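You operate a simulated robot arm through the tools that you are given. There is no shell and no other tool.

You run a simulated robot arm. Do the job below in one go: nothing can be reset, and whatever is moved stays where it is left.

Task
Open the four turn knobs on the base and lay both brackets in the brackets tray.
Where things are to end (x, y in the base frame): black bracket within 30 mm of [460, 310]; silver bracket within 30 mm of [510, 220].
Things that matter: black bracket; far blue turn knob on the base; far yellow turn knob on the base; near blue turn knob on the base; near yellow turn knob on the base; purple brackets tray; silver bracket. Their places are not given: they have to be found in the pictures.

It is judged by the outcome, as a careful person would: the job done as asked, and still so three seconds after it is handed in. It fails if anything else is knocked over, pushed out of place, dropped, spilled or broken.

Robot
A 7-joint arm with a three-finger gripper, fixed in place. Base frame: the origin is at the foot of the arm, x ahead of it, y to its left, z up; the work surface is at about z = 790. Units: mm, degrees, N and s.
Its first joint turns from -166.0 to 166.0 degrees. Payload 2.69 kg.
The TCP is the grasp point between the finger pads, 30 mm short of the fingertips. In the tool frame z runs along the fingers and y along their closing line. Largest opening 128 mm; the body of the gripper starts 117 mm behind the TCP.
Orientation is that of the tool frame in the base frame, as [roll, pitch, yaw] about the fixed x, y, z axes, in that order (R = Rz(yaw) Ry(pitch) Rx(roll)). With the fingers straight down and closing along the base's y, the tool's x points along the base's -x, its y along +y and its z along -z.

Tools
- The arm moves only by the tool nudge_tool. Its argument "motion" is a list of rows, each a list of 7 numbers: the shift along the base's x, y, z in units of 300 mm (1.0 is 300 mm), then the turn, a rotation vector about the base's x, y, z in units of 90 degrees (1.0 is 90 degrees), then the closure in counts, from 0 (fully open) to 255 (shut). In form: [[tx, ty, tz, wx, wy, wz, fingers], ...]. A call has 1 to 20 rows; each row is the pose to reach, as a shift and turn from the pose commanded when the call began. A call with a number of a shift or a turn outside -1 to 1 is refused whole. Rows are played at 5 a second. More than 50 mm and 8.6 degrees between two rows, or a gripper value outside its range, and nothing of the call is played. Where a pose cannot be reached the arm comes as near as it can. A force on the tool above 40 N (or 10 N above the force at the start of the call, whichever is more), or a blocked arm, ends the call early, and 0.2 s more pass. Each finger halts on what it meets, pressing with about 29 N; the grip force reading is that of the motor and also rises with nothing between the fingers. The clock runs only during rows and for 0.2 s after the last one: add rows that repeat a pose to give the fingers time. The reply holds the time, the measured pose of the TCP, the force on the tool along the base axes, the opening and the grip force, in the units named above and with some noise, with the torque about the TCP (base axes, N m) and any sound that the robot's microphone picked up, and new pictures: "views" is both (left out), scene, wrist or none.
- Cameras (640 x 400 px; columns grow to the right, rows downward): "scene" is fixed at [402, -650.9, 1460.9]; the picture's right is [0.92, -0.40, 0.00], its down [-0.18, -0.42, -0.89] and it looks along [0.35, 0.81, -0.46] (base axes); focal length 345 px, centre (320, 200). "wrist" rides on the gripper at [58, 54, -131] in the tool frame; the picture's right is [-0.68, 0.74, 0.00], its down [-0.62, -0.57, -0.55] and it looks along [-0.40, -0.37, 0.84] (tool axes); focal length 234 px, centre (320, 200).
- slide_trunk(by): slides the trunk up (or, below 0, down) by that many mm; the arm rides with it, the base frame stays. It gives what a move gives, with no picture.
- point_at(camera, pixels): for up to 12 pixels [column, row] of the newest picture of that camera ("zoom" is the newest enlarged one), the place [x, y, z] in the base frame of the surface seen there, good to about 2 mm. The clock stands still meanwhile.
- zoom(camera, box): a new picture of the part [left, top, right, bottom] of that camera's present view, enlarged. The clock stands still meanwhile.
- close_job(): hands the job in; it is judged then, once.

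Unless the task says otherwise, let go and move clear before handing in.

The tools are called after ">>>" as a command line: name --pt "numbers of a row" for each row, then --argument value for the rest, lists and objects as JSON in quotes. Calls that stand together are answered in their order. nudge_tool: Moves the arm, as the interface text tells. Its arguments: {"type":"object","properties":{"motion":{"type":"array","items":{"type":"array","items":{"type":"number"}}},"views":{"type":"string","enum":["both","scene","wrist","none"]}},"required":["motion"]} The other tools are called the same way: slide_trunk (by) slides the trunk up or down; point_at (camera, pixels) gives the place of the surface under pixels of a picture; zoom (camera, box) takes an enlarged picture of a part of a camera's view; close_job () hands the job in.

At the start:

```text
time: 0.0
tool_pos: [600.5, 210.0, 1228.1]
ee_rot: [-180.0, 0.0, -180.0]
force: [0.3, -0.1, -0.5]
moment: [0.0, -0.03, -0.03]
finger_gap: 128.1
grip_force: 0.0
trunk travel left (down, up): [-150.0, 200.0]
```

scene: 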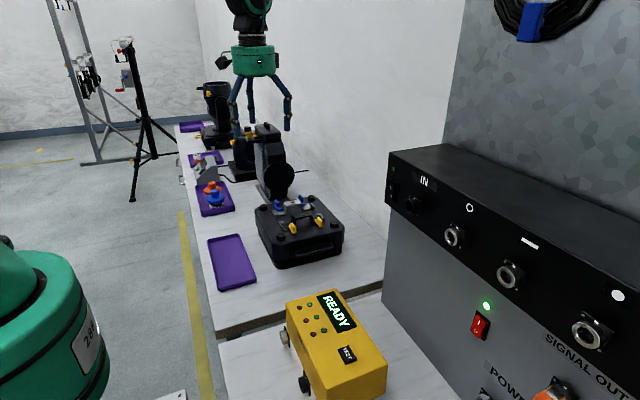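
wrist: 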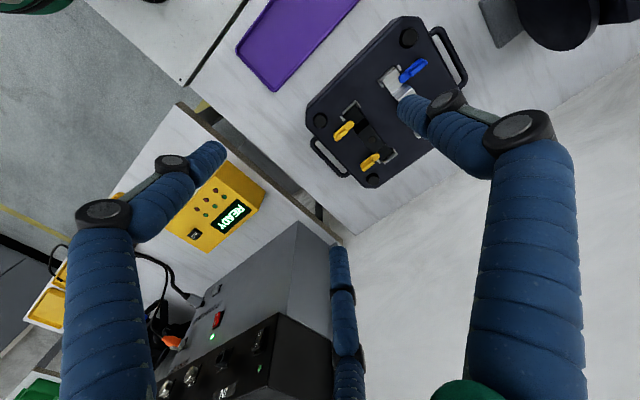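

The scene shows the black base with blue and yellow knobs around pixels (300,225), and a purple tray at (232,262). I'll zoom in on these before moving.

>>> zoom --camera "scene" --box '[190, 170, 350, 300]'

>>> zoom --camera "wrist" --box '[230, 0, 490, 200]'

```text
3.08 times, centred on (270, 235) of scene
```

zoom: 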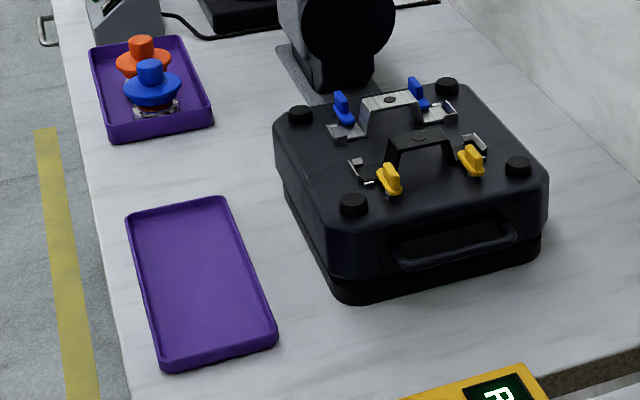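

```text
2.00 times, centred on (360, 100) of wrist
```

zoom: 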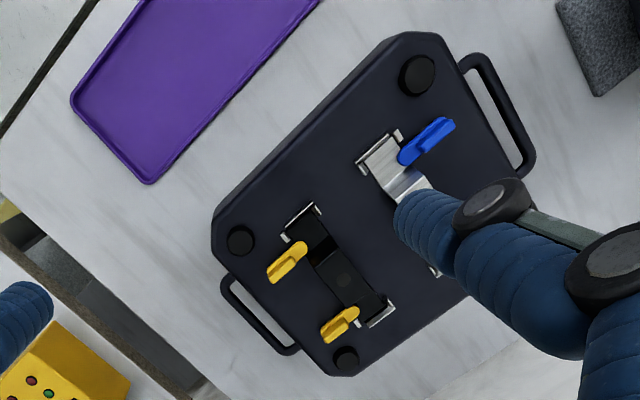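

The base holds two bridge brackets (silver and black) with knobs over their feet, seen in the wrist zoom at (285,262), (340,325), (427,140). I'll measure these points in both views.

>>> point_at --camera "zoom" --pixels '[[287, 262], [338, 325], [428, 140], [342, 280], [310, 228], [380, 310], [385, 155], [145, 180], [72, 98], [415, 75], [240, 240], [345, 358]]'

>>> point_at --camera "scene" --pixels '[[277, 204], [304, 201], [292, 228], [319, 221], [299, 205], [306, 215], [229, 236], [255, 283], [208, 242], [228, 290]]'

```text
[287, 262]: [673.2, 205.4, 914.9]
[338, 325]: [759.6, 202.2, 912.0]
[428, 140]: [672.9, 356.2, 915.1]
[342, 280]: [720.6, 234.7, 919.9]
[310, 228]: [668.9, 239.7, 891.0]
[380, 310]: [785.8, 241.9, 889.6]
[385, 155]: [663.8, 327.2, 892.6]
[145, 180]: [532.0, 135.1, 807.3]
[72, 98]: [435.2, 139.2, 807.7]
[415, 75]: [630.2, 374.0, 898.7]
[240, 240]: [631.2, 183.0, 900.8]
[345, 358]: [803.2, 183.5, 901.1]
```

```text
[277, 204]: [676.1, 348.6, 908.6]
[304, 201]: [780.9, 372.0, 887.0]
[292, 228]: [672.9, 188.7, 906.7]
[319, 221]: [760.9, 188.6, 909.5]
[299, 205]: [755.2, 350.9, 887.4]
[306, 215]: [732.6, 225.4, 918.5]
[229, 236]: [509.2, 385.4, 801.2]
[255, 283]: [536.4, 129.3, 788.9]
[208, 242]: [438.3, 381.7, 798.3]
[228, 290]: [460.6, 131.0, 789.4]
```

Knob bodies are near (673,200), (760,200), (673,355) and (760,355), with the base top at z≈887 and the tray spanning x 435–535, y 135–385. Before moving I'll check the heights of the tall things behind the base (scene pixels (268,130), (280,178)).

>>> point_at --camera "scene" --pixels '[[268, 128], [280, 178], [262, 150], [268, 185], [285, 192], [242, 140], [216, 90], [212, 185], [215, 198], [205, 170], [245, 170], [335, 300]]'

>>> zoom --camera "scene" --box '[250, 180, 350, 260]'

```text
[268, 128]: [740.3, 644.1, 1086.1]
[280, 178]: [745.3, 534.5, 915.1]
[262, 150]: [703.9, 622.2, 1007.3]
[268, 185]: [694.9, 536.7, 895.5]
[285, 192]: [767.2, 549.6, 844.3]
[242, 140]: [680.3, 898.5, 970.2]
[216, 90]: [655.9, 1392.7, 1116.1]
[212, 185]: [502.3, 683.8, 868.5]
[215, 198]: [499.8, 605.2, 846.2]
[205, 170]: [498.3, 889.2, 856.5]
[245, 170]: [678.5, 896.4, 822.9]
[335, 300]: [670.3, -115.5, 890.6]
```

```text
5.00 times, centred on (300, 220) of scene
```

zoom: 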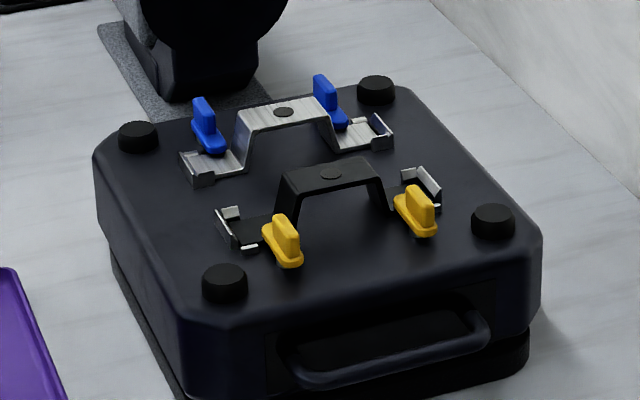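

The zoom shows each knob as a tab with a ridge handle beside its bracket foot. I'll move the arm to bring the wrist camera closer above the base for a better look.

>>> nudge_tool --pt "0 0.113 -0.06 0 0 0 0" --pt "0 0.227 -0.12 0 0 0 0" --pt "0 0.34 -0.18 0 0 0 0" --pt "0 0.453 -0.24 0 0 0 0" --pt "0 0.567 -0.3 0 0 0 0" --pt "0 0.567 -0.3 0 0 0 0"

```text
time: 1.4
tool_pos: [601.8, 381.3, 1136.7]
ee_rot: [179.9, 0.0, 179.9]
force: [0.2, 0.8, -0.6]
moment: [-0.08, 0.0, 0.02]
finger_gap: 128.2
grip_force: 0.2
trunk travel left (down, up): [-150.0, 200.0]
```

scene: 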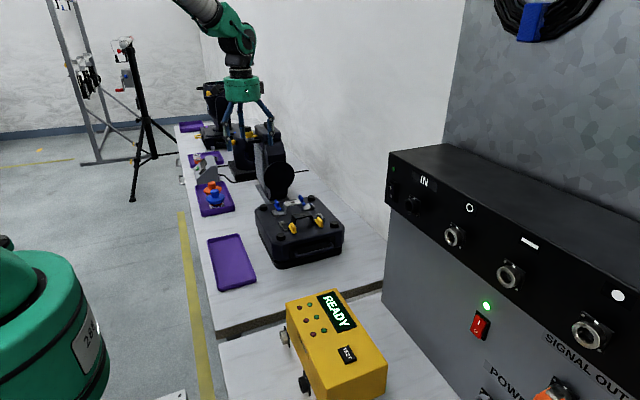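
wrist: 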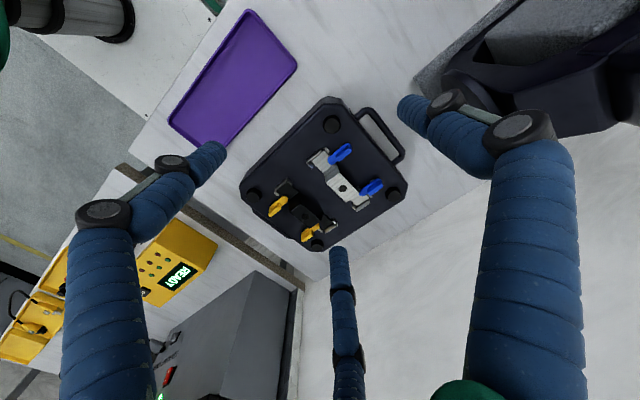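

The base is now clearly visible around wrist pixel (325,180), and three blue finger links appear in view. I'll zoom in on the base and measure where the fingertips really are.

>>> zoom --camera "wrist" --box '[230, 90, 420, 260]'

>>> point_at --camera "wrist" --pixels '[[216, 150], [200, 165], [172, 162], [338, 252], [340, 290], [405, 103], [425, 120], [446, 100], [515, 130], [100, 210], [345, 360], [480, 105]]'

```text
2.35 times, centred on (325, 175) of wrist
```

zoom: 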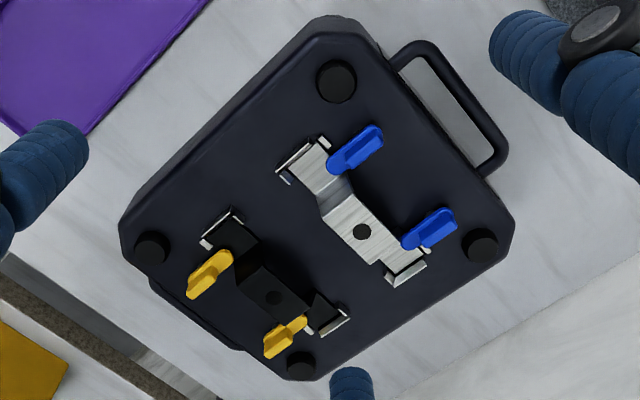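

```text
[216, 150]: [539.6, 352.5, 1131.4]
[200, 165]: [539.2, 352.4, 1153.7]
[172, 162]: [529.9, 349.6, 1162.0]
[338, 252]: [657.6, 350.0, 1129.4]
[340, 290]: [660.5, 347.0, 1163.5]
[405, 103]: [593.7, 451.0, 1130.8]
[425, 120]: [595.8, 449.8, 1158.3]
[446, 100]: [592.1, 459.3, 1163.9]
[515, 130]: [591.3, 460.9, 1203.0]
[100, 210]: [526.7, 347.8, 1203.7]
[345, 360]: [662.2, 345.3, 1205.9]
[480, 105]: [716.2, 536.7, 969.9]
```

Measured fingertips sit at offsets of about (-62,-29), (+56,-31) and (-8,+70) from the TCP, so I want to see how they close. I'll shut the fingers in free air and watch.

>>> nudge_tool --pt "0 0 0 0 0 0 255" --pt "0 0 0 0 0 0 255" --pt "0 0 0 0 0 0 255" --pt "0 0 0 0 0 0 255"

```text
time: 2.4
tool_pos: [601.0, 379.0, 1138.4]
ee_rot: [180.0, 0.1, 180.0]
force: [0.1, 0.9, 0.0]
moment: [0.04, 0.01, 0.01]
finger_gap: 2.0
grip_force: 29.1
trunk travel left (down, up): [-150.0, 200.0]
```

scene: 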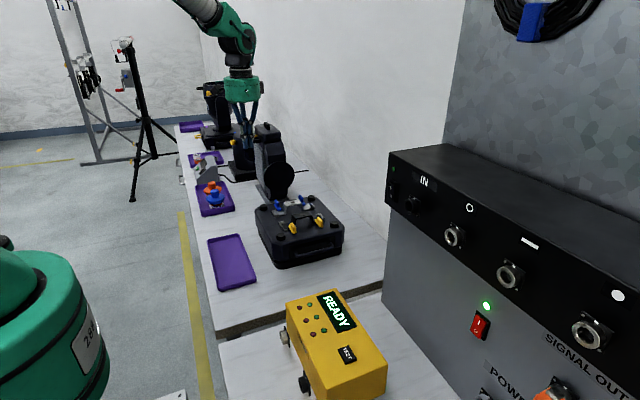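
wrist: 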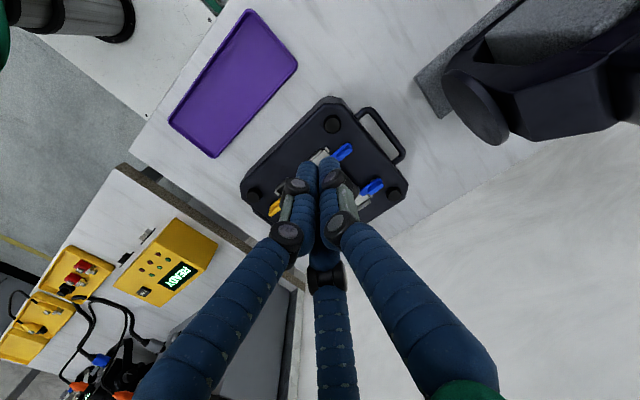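

All three fingers close to one point at wrist pixel (322,170), with a gap of 2 mm. I'll zoom in and measure the closed tips.

>>> zoom --camera "wrist" --box '[260, 130, 400, 230]'

>>> point_at --camera "wrist" --pixels '[[307, 165], [308, 178], [328, 160], [330, 175], [320, 182], [318, 215], [322, 235], [303, 200], [330, 195], [310, 168]]'

>>> zoom --camera "scene" --box '[200, 70, 300, 180]'

```text
4.00 times, centred on (330, 180) of wrist
```

zoom: 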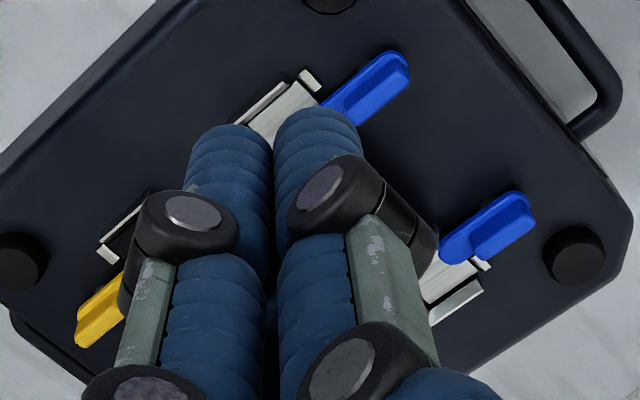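

```text
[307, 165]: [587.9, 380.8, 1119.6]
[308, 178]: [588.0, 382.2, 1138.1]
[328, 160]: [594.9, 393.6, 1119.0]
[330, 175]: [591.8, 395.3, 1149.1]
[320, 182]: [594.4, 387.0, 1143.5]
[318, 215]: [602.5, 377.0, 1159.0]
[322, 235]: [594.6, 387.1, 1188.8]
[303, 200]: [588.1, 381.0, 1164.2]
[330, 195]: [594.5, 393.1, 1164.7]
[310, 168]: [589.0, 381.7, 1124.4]
```

```text
3.64 times, centred on (250, 125) of scene
```

zoom: 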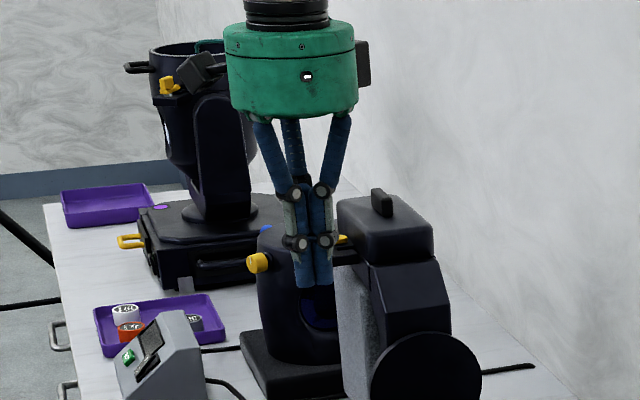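

Three thick round fingers close centrically around the TCP. I'll reopen the gripper and shift so the wrist camera gets a clear close look at the knobs.

>>> nudge_tool --pt "0.05 -0.04 -0.1 0 0 0 0" --pt "0.1 -0.08 -0.2 0 0 0 0" --pt "0.15 -0.12 -0.3 0 0 0 0" --pt "0.15 -0.12 -0.3 0 0 0 0" --views "wrist"

```text
time: 3.4
tool_pos: [646.5, 344.6, 1044.7]
ee_rot: [-179.9, 0.0, -179.9]
force: [0.7, 0.1, -0.2]
moment: [0.02, 0.02, -0.02]
finger_gap: 128.1
grip_force: 0.1
trunk travel left (down, up): [-150.0, 200.0]
```

wrist: 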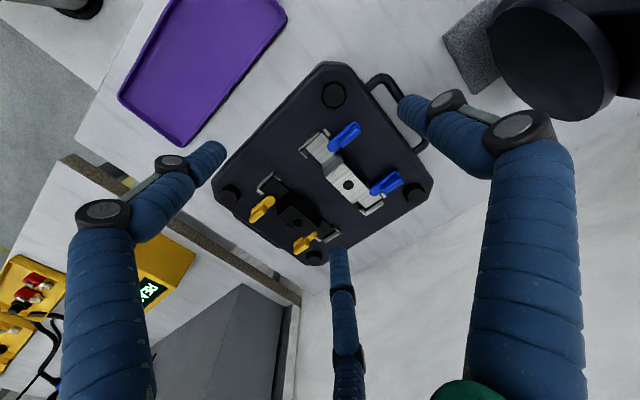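

The base is centred near wrist pixel (325,170). I'll zoom in on the knobs there for detail.

>>> zoom --camera "wrist" --box '[285, 100, 415, 225]'

>>> zoom --camera "wrist" --box '[235, 160, 355, 270]'

```text
3.20 times, centred on (350, 162) of wrist
```

zoom: 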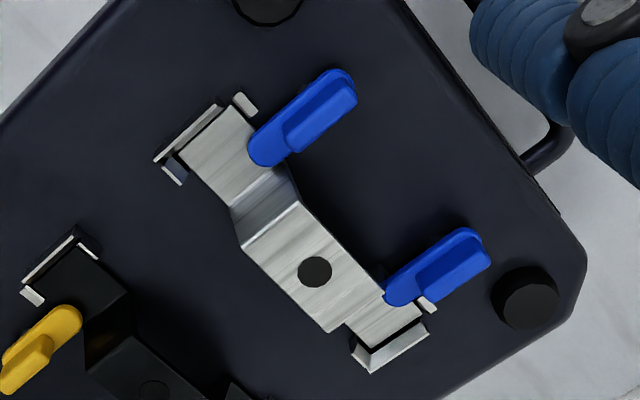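

```text
3.64 times, centred on (295, 215) of wrist
```

zoom: 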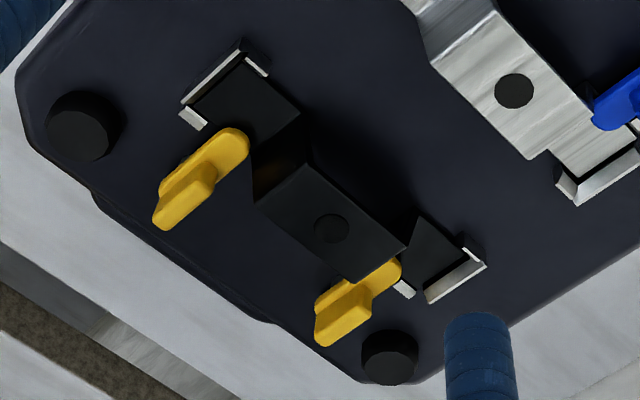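

The zoom shows each knob as a flat oval tab with a raised ridge, its inner end lying over the bracket foot (yellow ones at (200,180) and (358,300)). I'll measure points along the yellow knobs and the black bracket.

>>> point_at --camera "zoom" --pixels '[[243, 140], [225, 155], [212, 178], [190, 200], [160, 222], [170, 195], [392, 265], [372, 290], [350, 305], [325, 340], [325, 310], [333, 228]]'

>>> point_at --camera "zoom" --pixels '[[225, 90], [260, 110], [290, 190], [380, 250], [300, 160], [440, 250], [193, 118], [255, 67], [180, 88], [465, 250], [405, 290], [260, 260]]'

```text
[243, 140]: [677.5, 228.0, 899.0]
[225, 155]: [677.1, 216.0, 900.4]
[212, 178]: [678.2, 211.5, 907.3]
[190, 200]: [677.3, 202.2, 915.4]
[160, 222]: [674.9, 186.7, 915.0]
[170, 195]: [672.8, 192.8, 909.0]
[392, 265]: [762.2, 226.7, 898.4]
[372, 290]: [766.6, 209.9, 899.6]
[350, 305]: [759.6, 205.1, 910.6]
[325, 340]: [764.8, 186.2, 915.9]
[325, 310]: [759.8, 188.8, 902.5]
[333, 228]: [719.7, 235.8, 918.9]
```

```text
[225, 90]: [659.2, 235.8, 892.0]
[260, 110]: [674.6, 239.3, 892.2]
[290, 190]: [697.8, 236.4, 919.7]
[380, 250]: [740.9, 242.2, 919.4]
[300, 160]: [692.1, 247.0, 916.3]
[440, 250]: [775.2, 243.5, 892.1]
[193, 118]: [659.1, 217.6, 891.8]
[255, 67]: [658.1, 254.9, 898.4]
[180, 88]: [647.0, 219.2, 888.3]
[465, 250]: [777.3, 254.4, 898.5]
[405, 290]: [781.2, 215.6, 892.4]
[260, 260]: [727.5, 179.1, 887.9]
```

Near yellow knob: ridge spans y 186–211 at x≈675, top z≈916, and the tab reaches over the foot to y≈230 at z≈899. Next I'll measure the blue knobs and silver bracket.

>>> zoom --camera "wrist" --box '[285, 100, 415, 225]'

```text
3.20 times, centred on (350, 162) of wrist
```

zoom: 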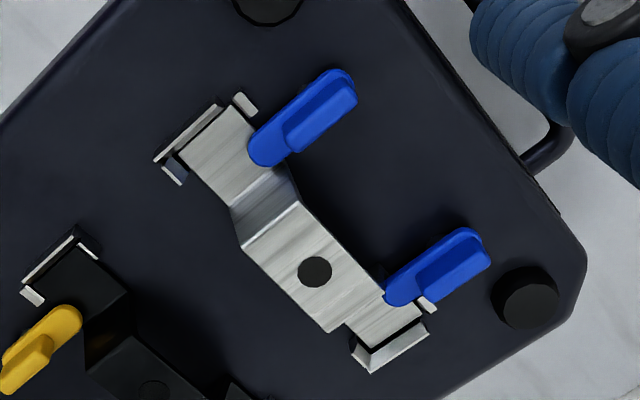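

>>> point_at --camera "zoom" --pixels '[[258, 150], [275, 140], [300, 145], [320, 115], [350, 95], [340, 75], [395, 293], [430, 295], [450, 270], [485, 255], [470, 235], [314, 271]]'

>>> point_at --camera "zoom" --pixels '[[215, 150], [185, 155], [230, 115], [245, 240], [300, 205], [325, 328], [375, 285], [355, 320], [410, 310], [400, 345], [175, 168], [245, 103]]'

```text
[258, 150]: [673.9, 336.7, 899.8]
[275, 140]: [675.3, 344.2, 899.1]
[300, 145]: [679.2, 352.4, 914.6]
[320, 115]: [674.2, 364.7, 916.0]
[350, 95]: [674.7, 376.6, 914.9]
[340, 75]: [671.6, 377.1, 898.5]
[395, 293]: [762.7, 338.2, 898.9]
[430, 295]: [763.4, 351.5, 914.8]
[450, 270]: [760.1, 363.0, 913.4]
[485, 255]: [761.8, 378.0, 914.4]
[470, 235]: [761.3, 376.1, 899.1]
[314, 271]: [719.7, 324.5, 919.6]
```

```text
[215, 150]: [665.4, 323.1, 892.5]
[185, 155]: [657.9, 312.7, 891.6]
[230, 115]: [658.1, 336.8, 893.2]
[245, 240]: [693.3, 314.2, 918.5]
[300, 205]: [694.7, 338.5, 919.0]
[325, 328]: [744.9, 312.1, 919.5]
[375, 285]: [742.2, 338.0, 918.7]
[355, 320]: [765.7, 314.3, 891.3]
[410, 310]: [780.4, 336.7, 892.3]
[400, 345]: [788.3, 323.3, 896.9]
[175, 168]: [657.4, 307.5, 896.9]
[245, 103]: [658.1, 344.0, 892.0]
```

Blue knobs: ridges y≈351–378 at x≈674 and x≈762, with tabs reaching to y≈333. To find the pivot posts under the knobs, I'll zoom tightly from the scene camera.

>>> zoom --camera "scene" --box '[280, 210, 330, 241]'

>>> zoom --camera "scene" --box '[265, 190, 330, 225]'

```text
12.80 times, centred on (305, 226) of scene
```

zoom: 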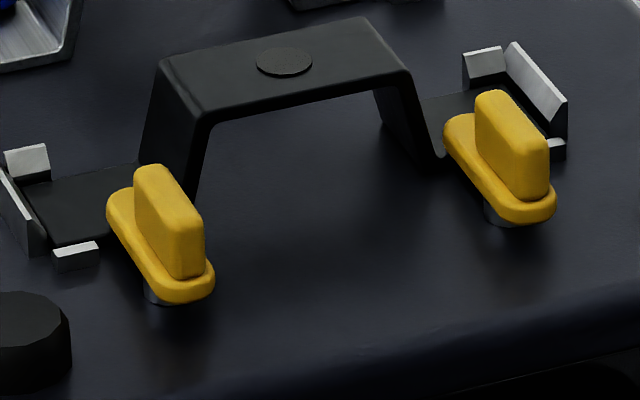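

```text
9.85 times, centred on (298, 208) of scene
```

zoom: 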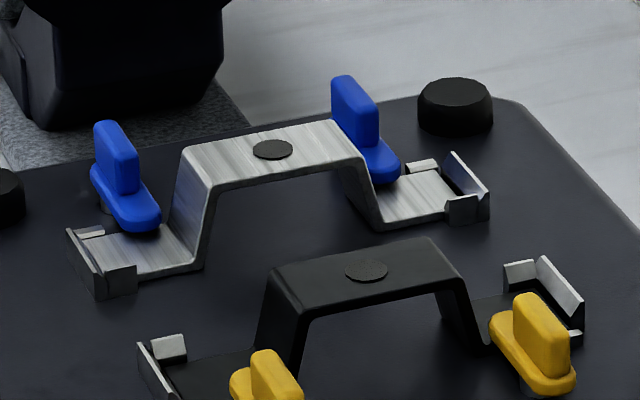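

A grey post is visible under the outer half of each yellow knob at (160,290) and (500,212) of the first zoom. I'll re-zoom there to measure it.

>>> zoom --camera "scene" --box '[280, 210, 330, 241]'

>>> point_at --camera "zoom" --pixels '[[148, 292], [160, 298], [172, 303], [490, 212], [503, 220], [515, 223], [155, 172], [190, 208], [135, 175], [190, 270], [200, 225], [110, 205]]'

>>> point_at --camera "zoom" --pixels '[[155, 185], [180, 215], [150, 275], [210, 285], [285, 62], [485, 98], [535, 140], [475, 110], [540, 170], [500, 190], [545, 205], [455, 135]]'

```text
12.80 times, centred on (305, 226) of scene
```

zoom: 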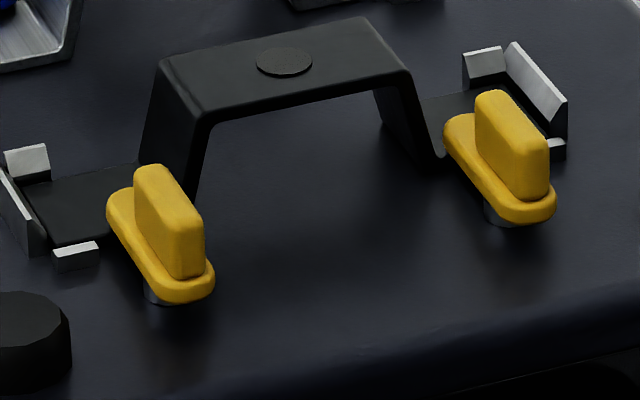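

```text
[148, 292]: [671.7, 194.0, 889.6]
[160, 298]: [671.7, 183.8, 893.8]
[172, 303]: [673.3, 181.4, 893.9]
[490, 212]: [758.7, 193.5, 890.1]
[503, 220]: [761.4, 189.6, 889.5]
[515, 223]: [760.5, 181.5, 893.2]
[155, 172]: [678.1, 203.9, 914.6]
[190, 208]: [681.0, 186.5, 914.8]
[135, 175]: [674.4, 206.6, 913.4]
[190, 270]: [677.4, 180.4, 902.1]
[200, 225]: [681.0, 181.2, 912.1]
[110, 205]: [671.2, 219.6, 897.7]
```

```text
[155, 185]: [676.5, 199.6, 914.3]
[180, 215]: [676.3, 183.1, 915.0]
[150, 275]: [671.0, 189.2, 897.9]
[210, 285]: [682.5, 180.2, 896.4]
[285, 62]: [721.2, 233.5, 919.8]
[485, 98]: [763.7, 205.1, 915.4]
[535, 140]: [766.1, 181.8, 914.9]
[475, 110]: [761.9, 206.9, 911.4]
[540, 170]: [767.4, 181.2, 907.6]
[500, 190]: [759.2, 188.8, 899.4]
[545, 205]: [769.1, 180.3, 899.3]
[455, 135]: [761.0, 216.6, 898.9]
```

The posts sit under the ridge centres, so pivots are about (675.5,194.5), (763,194.5), (675.5,364.5) and (763,364.5). Rubber feet flank the outer sides, so turning inward looks right. I'll go above the near yellow knob, yawing +90° so the fingers close along x, with the opening reduced.

>>> nudge_tool --pt "0.008 -0.04 -0.01 0 0 0.083 60" --pt "0.017 -0.08 -0.02 0 0 0.167 110" --pt "0.025 -0.125 -0.03 0 0 0.25 150" --pt "0.033 -0.165 -0.04 0 0 0.333 175" --pt "0.042 -0.21 -0.05 0 0 0.417 175" --pt "0.05 -0.25 -0.06 0 0 0.5 175" --pt "0.058 -0.29 -0.07 0 0 0.583 175" --pt "0.067 -0.335 -0.08 0 0 0.667 175" --pt "0.075 -0.375 -0.09 0 0 0.75 175" --pt "0.083 -0.415 -0.1 0 0 0.833 175" --pt "0.092 -0.46 -0.11 0 0 0.917 175" --pt "0.1 -0.498 -0.12 0 0 1.0 175" --pt "0.1 -0.498 -0.12 0 0 1.0 175" --pt "0.1 -0.498 -0.12 0 0 1.0 175"

```text
time: 6.4
tool_pos: [675.9, 194.7, 1012.3]
ee_rot: [180.0, -0.1, -89.9]
force: [-0.3, 0.0, 1.2]
moment: [0.0, 0.01, 0.01]
finger_gap: 40.1
grip_force: 0.0
trunk travel left (down, up): [-150.0, 200.0]
```

scene: 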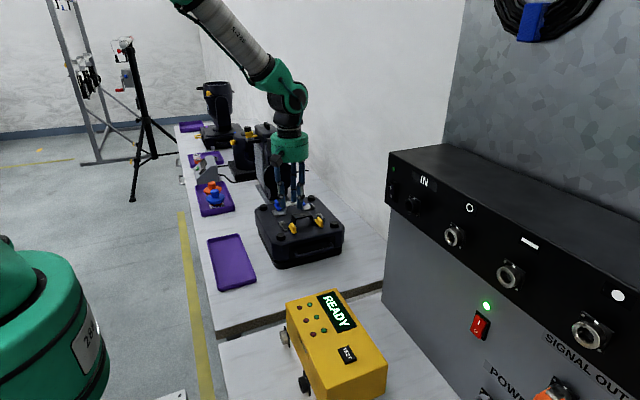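
wrist: 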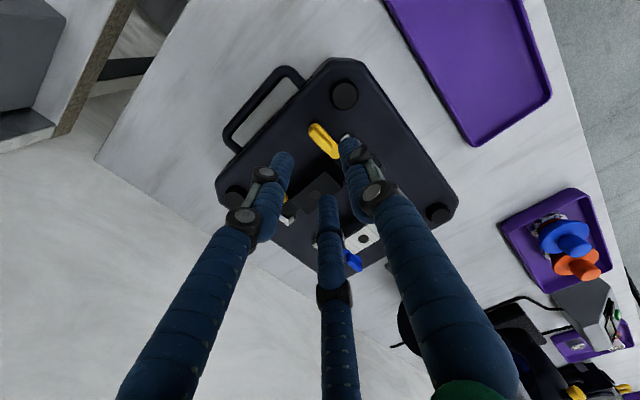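

The TCP is over the near yellow knob (visible at wrist (322,138)) with a 40 mm gap. I'll check fingertip positions before descending.

>>> point_at --camera "wrist" --pixels '[[283, 158], [347, 143], [327, 200], [275, 185], [350, 165], [328, 240], [322, 138], [343, 94]]'

>>> zoom --camera "wrist" --box '[250, 90, 410, 230]'

>>> zoom --camera "scene" --box '[260, 160, 350, 250]'

```text
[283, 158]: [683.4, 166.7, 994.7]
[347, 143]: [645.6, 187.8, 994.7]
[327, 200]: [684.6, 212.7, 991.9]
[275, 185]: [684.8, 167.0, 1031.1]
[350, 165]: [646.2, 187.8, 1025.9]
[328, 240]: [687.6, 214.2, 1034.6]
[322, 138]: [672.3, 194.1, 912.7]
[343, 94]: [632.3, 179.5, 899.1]
```

```text
2.86 times, centred on (330, 160) of wrist
```

zoom: 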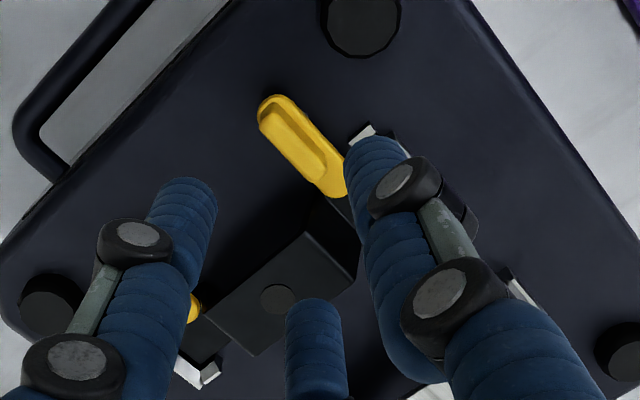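

```text
4.44 times, centred on (305, 205) of scene
```

zoom: 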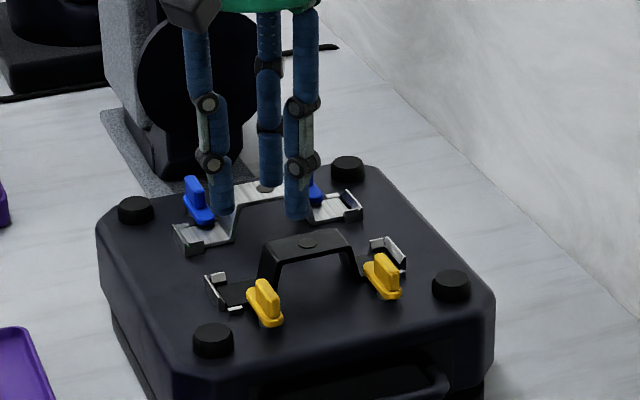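

The rendered fingers sit at about 28 mm radius for a 40 mm gap, so a right-hand finger could touch the black bracket's riser. I'll narrow the gap to 34 mm, grip 5 mm off-centre (y≈189.5), and stop at z≈960 to check.

>>> nudge_tool --pt "0 -0.017 -0.06 0 0 0 187" --pt "0 -0.017 -0.12 0 0 0 187" --pt "0 -0.017 -0.173 0 0 0 187" --pt "0 -0.017 -0.173 0 0 0 187"

```text
time: 7.4
tool_pos: [675.1, 190.0, 958.3]
ee_rot: [179.9, 0.0, -90.0]
force: [-0.2, 0.5, 0.1]
moment: [-0.03, -0.01, 0.0]
finger_gap: 34.0
grip_force: 0.1
trunk travel left (down, up): [-150.0, 200.0]
```

scene: 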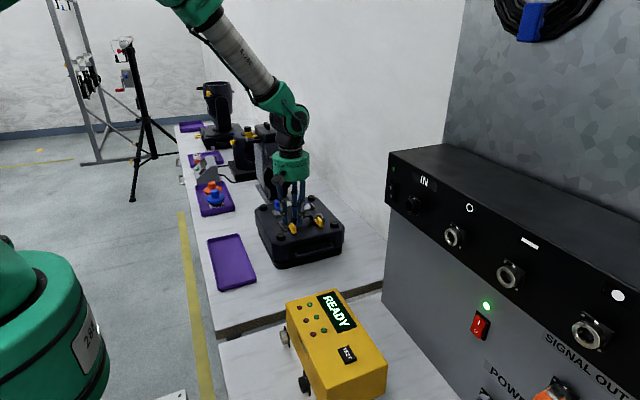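
wrist: 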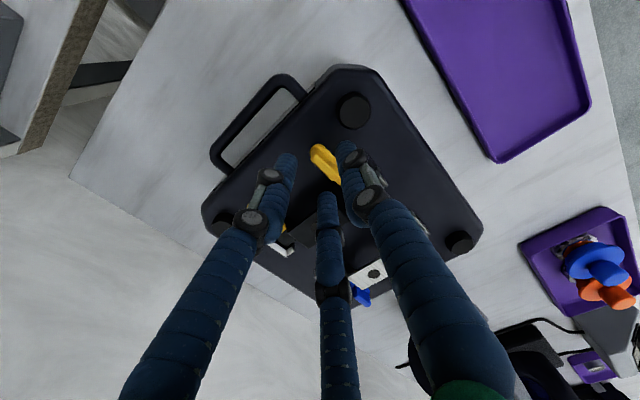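

>>> zoom --camera "wrist" --box '[260, 110, 400, 250]'

>>> zoom --camera "scene" --box '[260, 170, 340, 250]'

```text
2.86 times, centred on (330, 180) of wrist
```

zoom: 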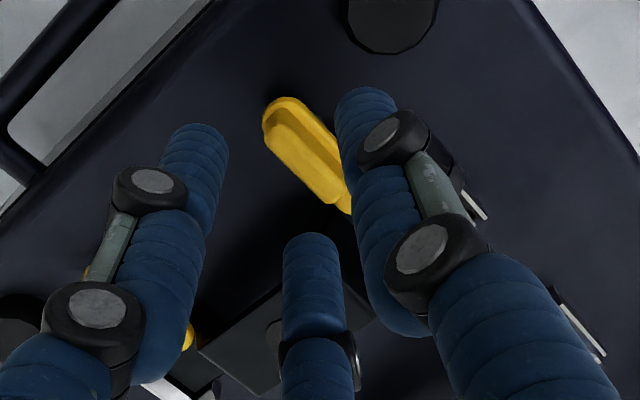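

```text
5.00 times, centred on (300, 210) of scene
```

zoom: 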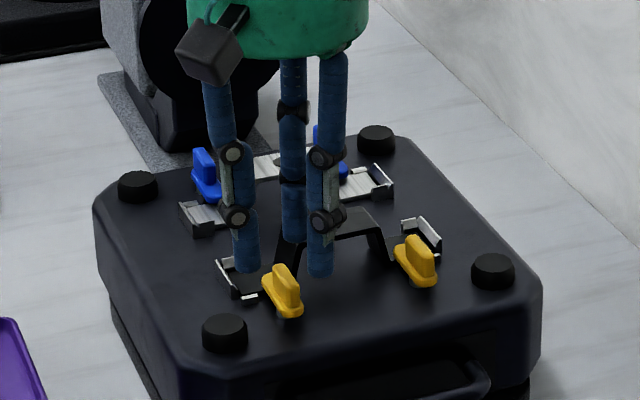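

Tips are at about z 928, straddling the ridge as planned. I'll descend slowly to TCP z≈934 and watch the force.

>>> nudge_tool --pt "0 0 -0.022 0 0 0 187" --pt "0 0 -0.044 0 0 0 187" --pt "0 0 -0.066 0 0 0 187" --pt "0 0 -0.087 0 0 0 187" --pt "0 0 -0.087 0 0 0 187"

```text
time: 8.6
tool_pos: [675.3, 190.4, 933.3]
ee_rot: [180.0, 0.1, -90.1]
force: [-0.5, -0.1, 1.7]
moment: [0.04, 0.02, 0.03]
finger_gap: 34.6
grip_force: 0.2
trunk travel left (down, up): [-150.0, 200.0]
```

scene: 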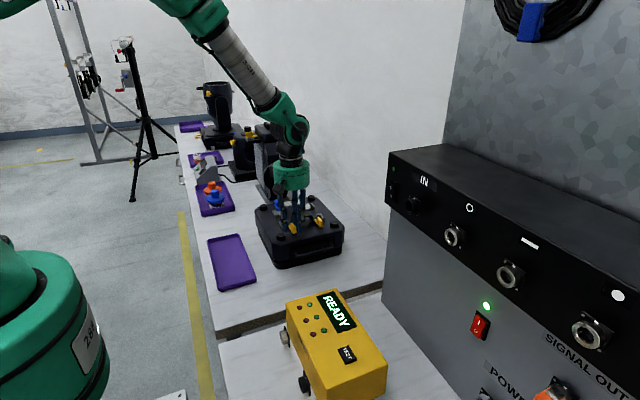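
wrist: 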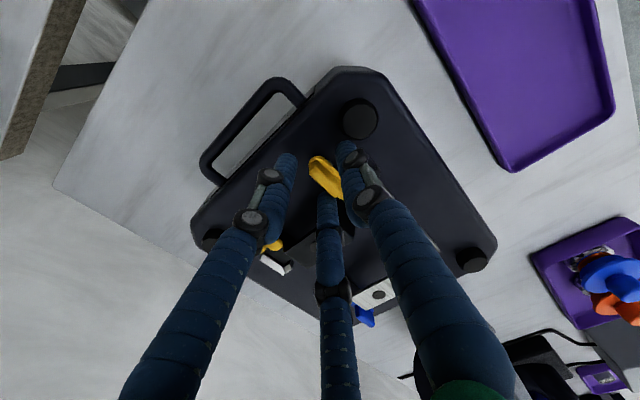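

Descent was free of contact (1.7 N) with TCP at z 933. I'll now close gently on the ridge and read the gap.

>>> nudge_tool --pt "0 0 0 0 0 0 215" --pt "0 0 0 0 0 0 235" --pt "0 0 0 0 0 0 255" --pt "0 0 0 0 0 0 255"

>>> zoom --camera "wrist" --box '[270, 120, 390, 230]'

>>> zoom --camera "scene" --box '[260, 180, 330, 250]'

```text
time: 9.6
tool_pos: [678.8, 190.3, 934.3]
ee_rot: [-179.8, 0.2, -90.0]
force: [35.2, 8.1, 0.7]
moment: [0.33, -0.79, -0.23]
finger_gap: 15.2
grip_force: 41.1
trunk travel left (down, up): [-150.0, 200.0]
```

scene: 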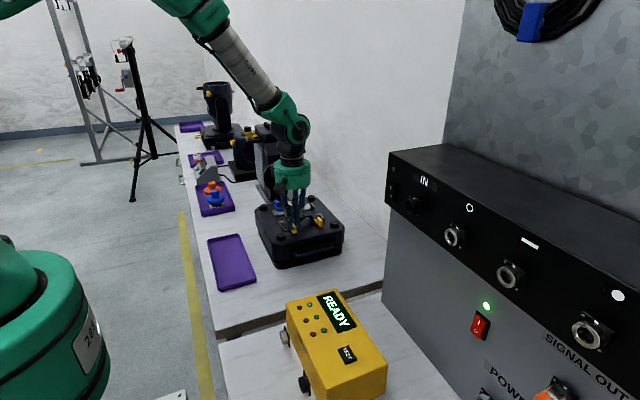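
wrist: 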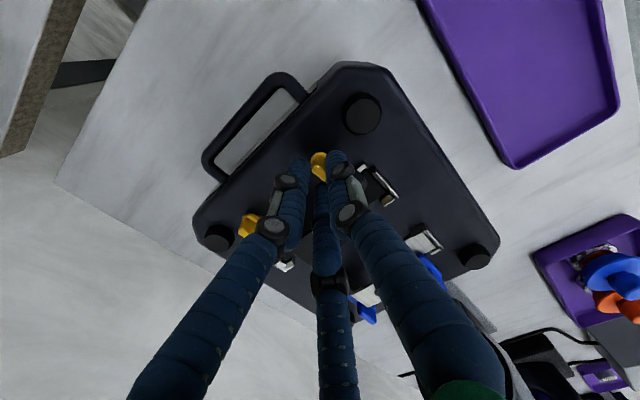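

```text
3.64 times, centred on (330, 175) of wrist
```

zoom: 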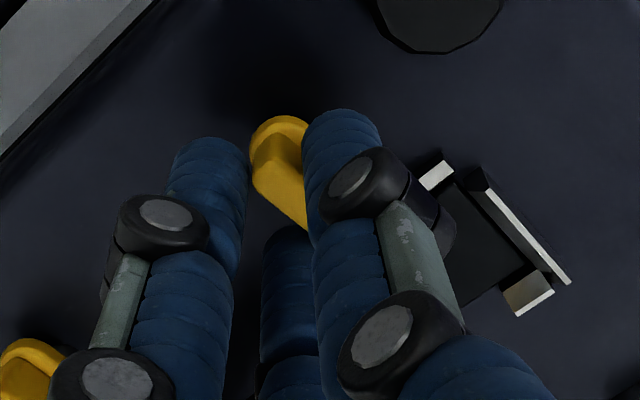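

```text
5.71 times, centred on (295, 215) of scene
```

zoom: 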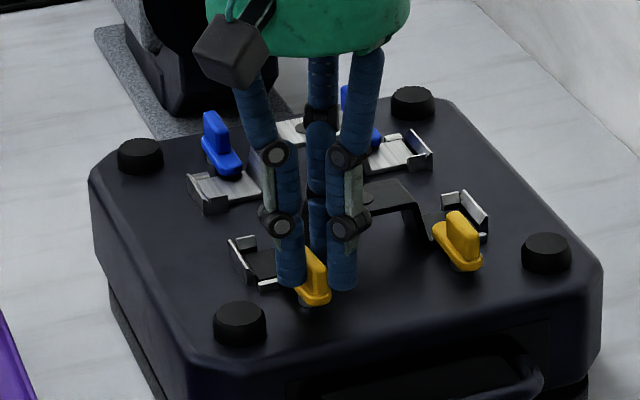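

Gap stopped at 15.2 mm with the TCP displaced +3.5 mm in x and 35 N lateral force: this fits three round jaws around an ~8 mm ridge, whose centre sits 4 mm toward the single jaw. I'll shift +3.3 mm to relieve it, then try a 15° clockwise turn about the pivot.

>>> nudge_tool --pt "0.006 0 0 0 0 0 255" --pt "0.011 0 0 0 0 0 255" --pt "0.0087 -0.002 0 0 0 -0.0833 255" --pt "0.0063 -0.0033 0 0 0 -0.167 255" --pt "0.0063 -0.0033 0 0 0 -0.167 255"

>>> zoom --camera "scene" --box '[260, 180, 330, 250]'

```text
time: 10.8
tool_pos: [677.5, 187.9, 934.4]
ee_rot: [179.9, 0.0, -105.0]
force: [16.3, 7.7, 22.2]
moment: [0.36, -0.34, 0.28]
finger_gap: 13.4
grip_force: 40.4
trunk travel left (down, up): [-150.0, 200.0]
```

scene: 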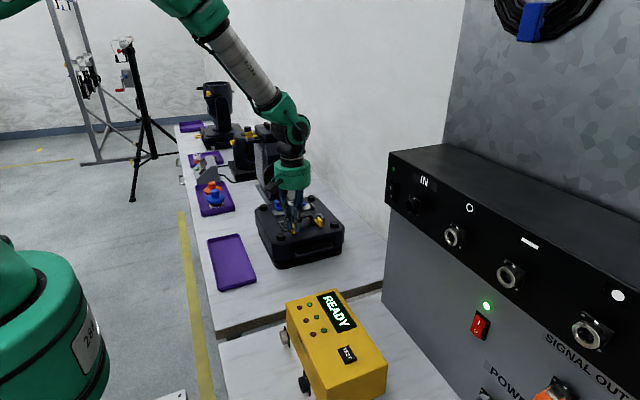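
wrist: 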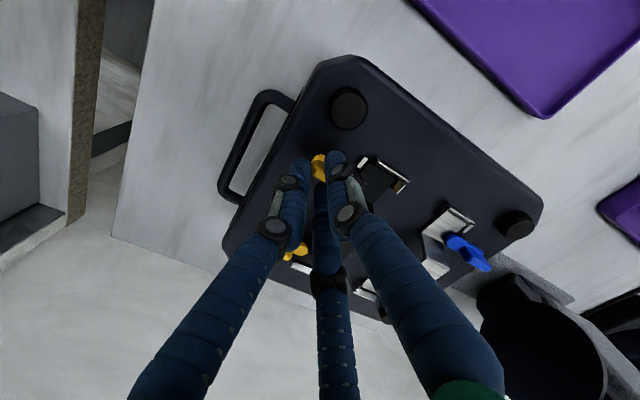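

```text
5.71 times, centred on (295, 215) of scene
```

zoom: 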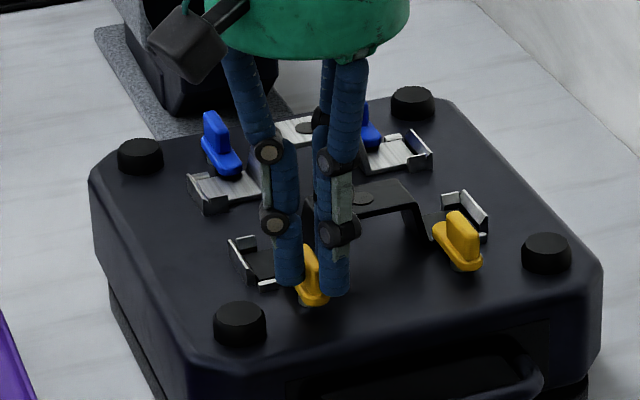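

Yaw changed by 15° with the moment only 0.28 N m; Fz rose to 22 N. I'll zoom in to see whether the knob followed.

>>> zoom --camera "wrist" --box '[270, 120, 390, 230]'

>>> zoom --camera "scene" --box '[285, 205, 315, 245]'

```text
3.64 times, centred on (330, 175) of wrist
```

zoom: 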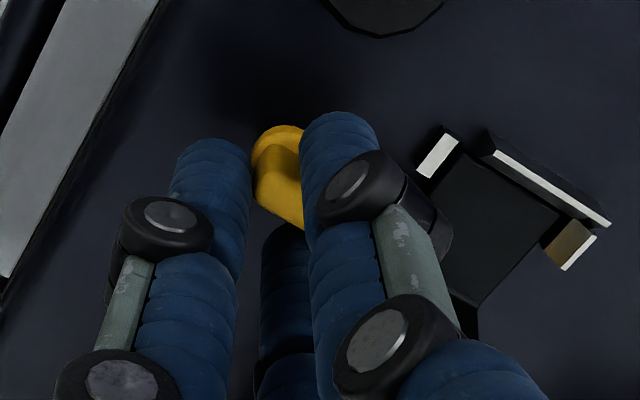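

```text
10.00 times, centred on (300, 225) of scene
```

zoom: 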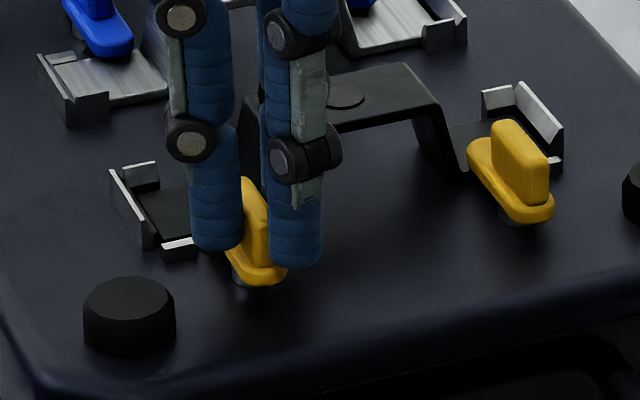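

The near yellow knob's inner end has moved toward +x relative to the far one, so clockwise works. I'll raise 2 mm to ease the vertical load and continue to 45°.

>>> nudge_tool --pt "0 0 0.006 0 0 0 255" --pt "-0.0027 -0.0008 0.006 0 0 -0.0833 255" --pt "-0.0053 -0.0013 0.006 0 0 -0.1667 255" --pt "-0.0083 -0.0017 0.006 0 0 -0.25 255" --pt "-0.011 -0.0017 0.006 0 0 -0.3333 255" --pt "-0.011 -0.0017 0.006 0 0 -0.3333 255"

>>> zoom --camera "scene" --box '[285, 205, 315, 245]'

>>> zoom --camera "wrist" --box '[270, 120, 390, 230]'

```text
time: 12.2
tool_pos: [674.1, 187.1, 934.5]
ee_rot: [179.9, -0.2, -135.1]
force: [12.8, -5.5, -5.1]
moment: [-0.38, -0.35, 0.14]
finger_gap: 13.1
grip_force: 39.6
trunk travel left (down, up): [-150.0, 200.0]
```

scene: 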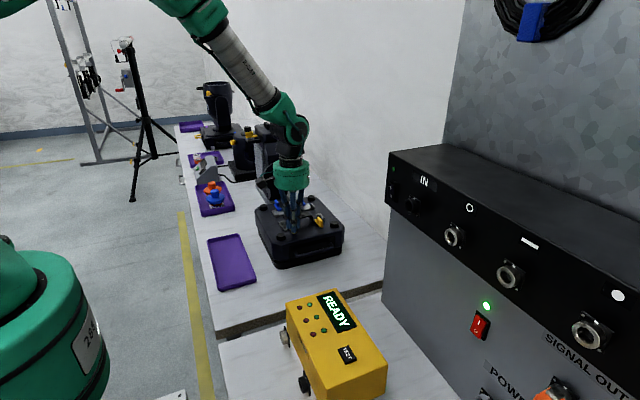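
wrist: 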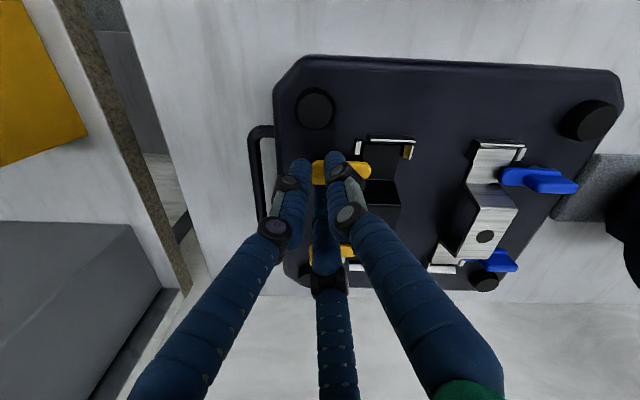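

```text
10.00 times, centred on (300, 225) of scene
```

zoom: 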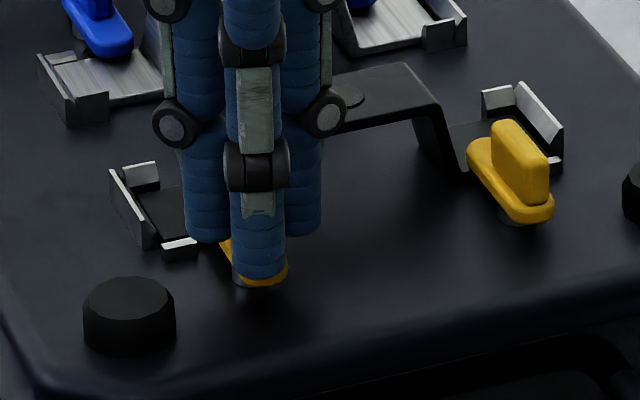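

```text
3.64 times, centred on (330, 175) of wrist
```

zoom: 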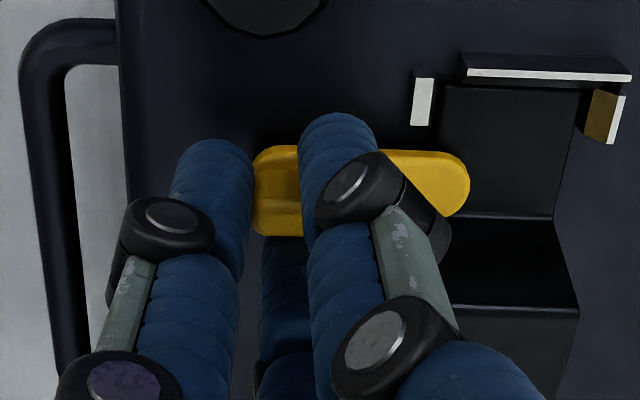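

The wrist zoom shows the yellow tab (440,185) still pointing across the foot, so the fingers slipped around it instead of turning it. I'll measure the tab to confirm its angle.

>>> point_at --camera "zoom" --pixels '[[462, 185], [440, 160], [440, 210], [270, 155], [262, 225], [400, 155], [425, 90], [475, 90], [280, 185], [280, 170], [280, 205]]'

>>> zoom --camera "wrist" --box '[300, 140, 400, 200]'

```text
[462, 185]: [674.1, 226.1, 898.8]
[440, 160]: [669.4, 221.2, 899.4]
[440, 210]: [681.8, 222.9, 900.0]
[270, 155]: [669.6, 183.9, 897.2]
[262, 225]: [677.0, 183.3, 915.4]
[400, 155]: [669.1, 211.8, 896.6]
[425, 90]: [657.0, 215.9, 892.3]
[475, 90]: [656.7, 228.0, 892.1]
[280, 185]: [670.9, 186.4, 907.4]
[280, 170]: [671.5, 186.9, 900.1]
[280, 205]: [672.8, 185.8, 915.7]
```

```text
6.40 times, centred on (350, 170) of wrist
```

zoom: 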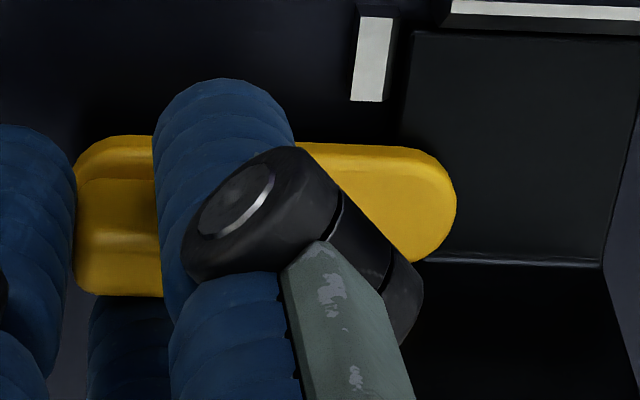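

The tab edges lie at x≈669.5 and 681.8, so the knob is still at 0°. My off-centre grip let one jaw slip past the ridge end. I'll open, lift clear, and swing to the opposite yaw so the paired jaws sit on the open side, away from the bracket riser.

>>> nudge_tool --pt "0 0 0 0 0 0 210" --pt "0 0 0 0 0 0 187" --pt "0 0 0 0 0 0 187" --pt "0 0 0.06 0 0 0 187" --pt "0 0 0.12 0 0 0 187" --pt "0 0 0.15 0 0 -0.08 187" --pt "0 0 0.15 0 0 -0.165 187" --pt "0 0 0.15 0 0 -0.25 187" --pt "0 0 0.15 0 0 -0.335 187" --pt "0 0 0.15 0 0 -0.42 187" --pt "0 0 0.15 0 0 -0.505 187" --pt "0 0 0.15 0 0 -0.59 187" --pt "0 0 0.15 0 0 -0.675 187" --pt "0 0 0.15 0 0 -0.75 187" --pt "0 0 0.15 0 0 -0.75 187" --views "wrist"

```text
time: 15.4
tool_pos: [675.4, 188.6, 979.8]
ee_rot: [-179.9, 0.0, 157.3]
force: [-0.6, 0.1, 0.4]
moment: [0.02, 0.04, 0.01]
finger_gap: 34.3
grip_force: 0.1
trunk travel left (down, up): [-150.0, 200.0]
```

wrist: 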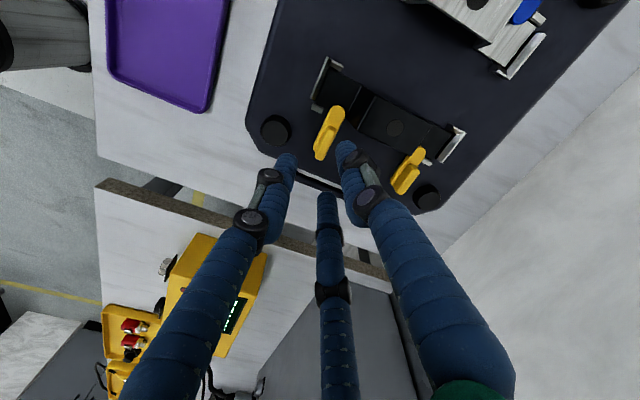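

Clear of the knob, yaw 157°. I'll continue to yaw 90° and hover over the knob at (671,191.5).

>>> nudge_tool --pt "-0.002 0.002 0 0 0 -0.083 187" --pt "-0.004 0.004 0 0 0 -0.167 187" --pt "-0.006 0.006 0 0 0 -0.25 187" --pt "-0.008 0.008 0 0 0 -0.333 187" --pt "-0.0103 0.01 0 0 0 -0.417 187" --pt "-0.0103 0.0113 0 0 0 -0.5 187" --pt "-0.0103 0.0113 0 0 0 -0.583 187" --pt "-0.0103 0.0113 0 0 0 -0.667 187" --pt "-0.0103 0.0113 0 0 0 -0.75 187" --pt "-0.0103 0.0113 -0.05 0 0 -0.75 187" --pt "-0.0103 0.0113 -0.073 0 0 -0.75 187" --pt "-0.0103 0.0113 -0.073 0 0 -0.75 187" --views "both"

>>> zoom --camera "wrist" --box '[250, 100, 410, 230]'

>>> zoom --camera "scene" --box '[260, 180, 330, 250]'

```text
time: 18.0
tool_pos: [671.3, 191.2, 957.0]
ee_rot: [180.0, 0.0, 90.0]
force: [-0.5, -0.4, -0.1]
moment: [0.02, -0.01, 0.0]
finger_gap: 34.1
grip_force: 0.0
trunk travel left (down, up): [-150.0, 200.0]
```

scene: 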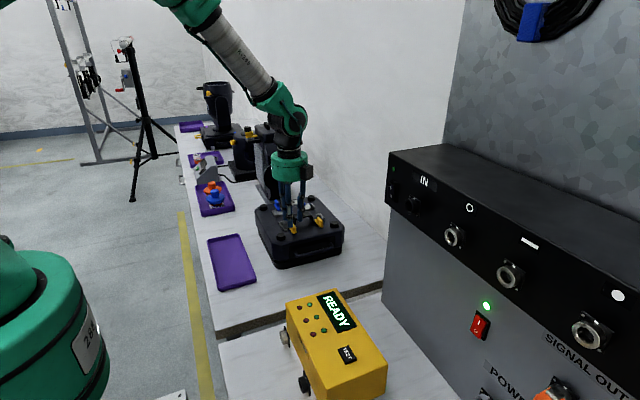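
wrist: 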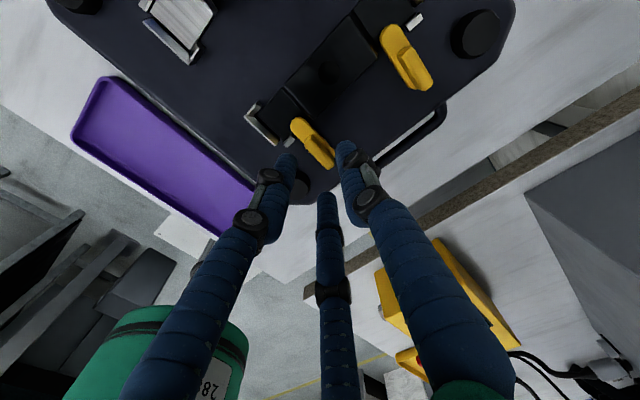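

```text
3.08 times, centred on (330, 165) of wrist
```

zoom: 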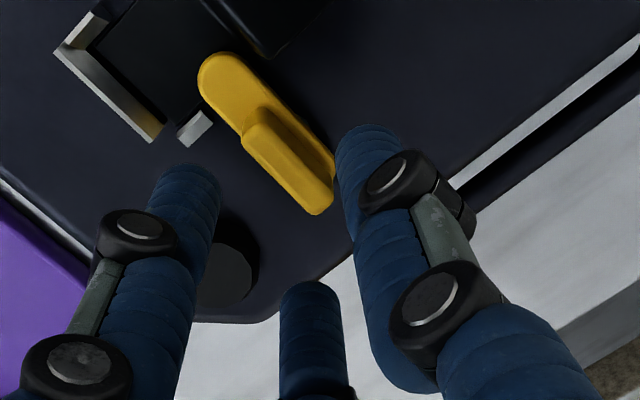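

```text
5.71 times, centred on (295, 215) of scene
```

zoom: 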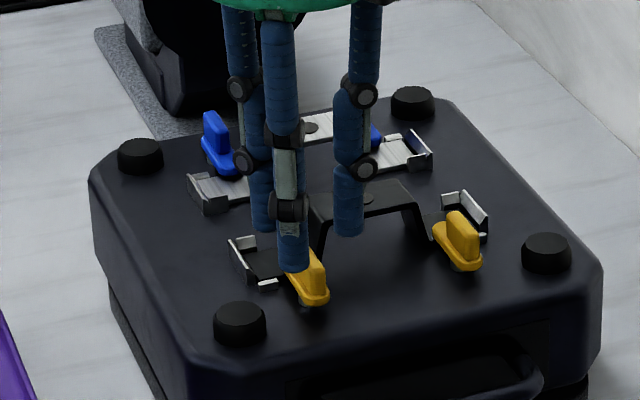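

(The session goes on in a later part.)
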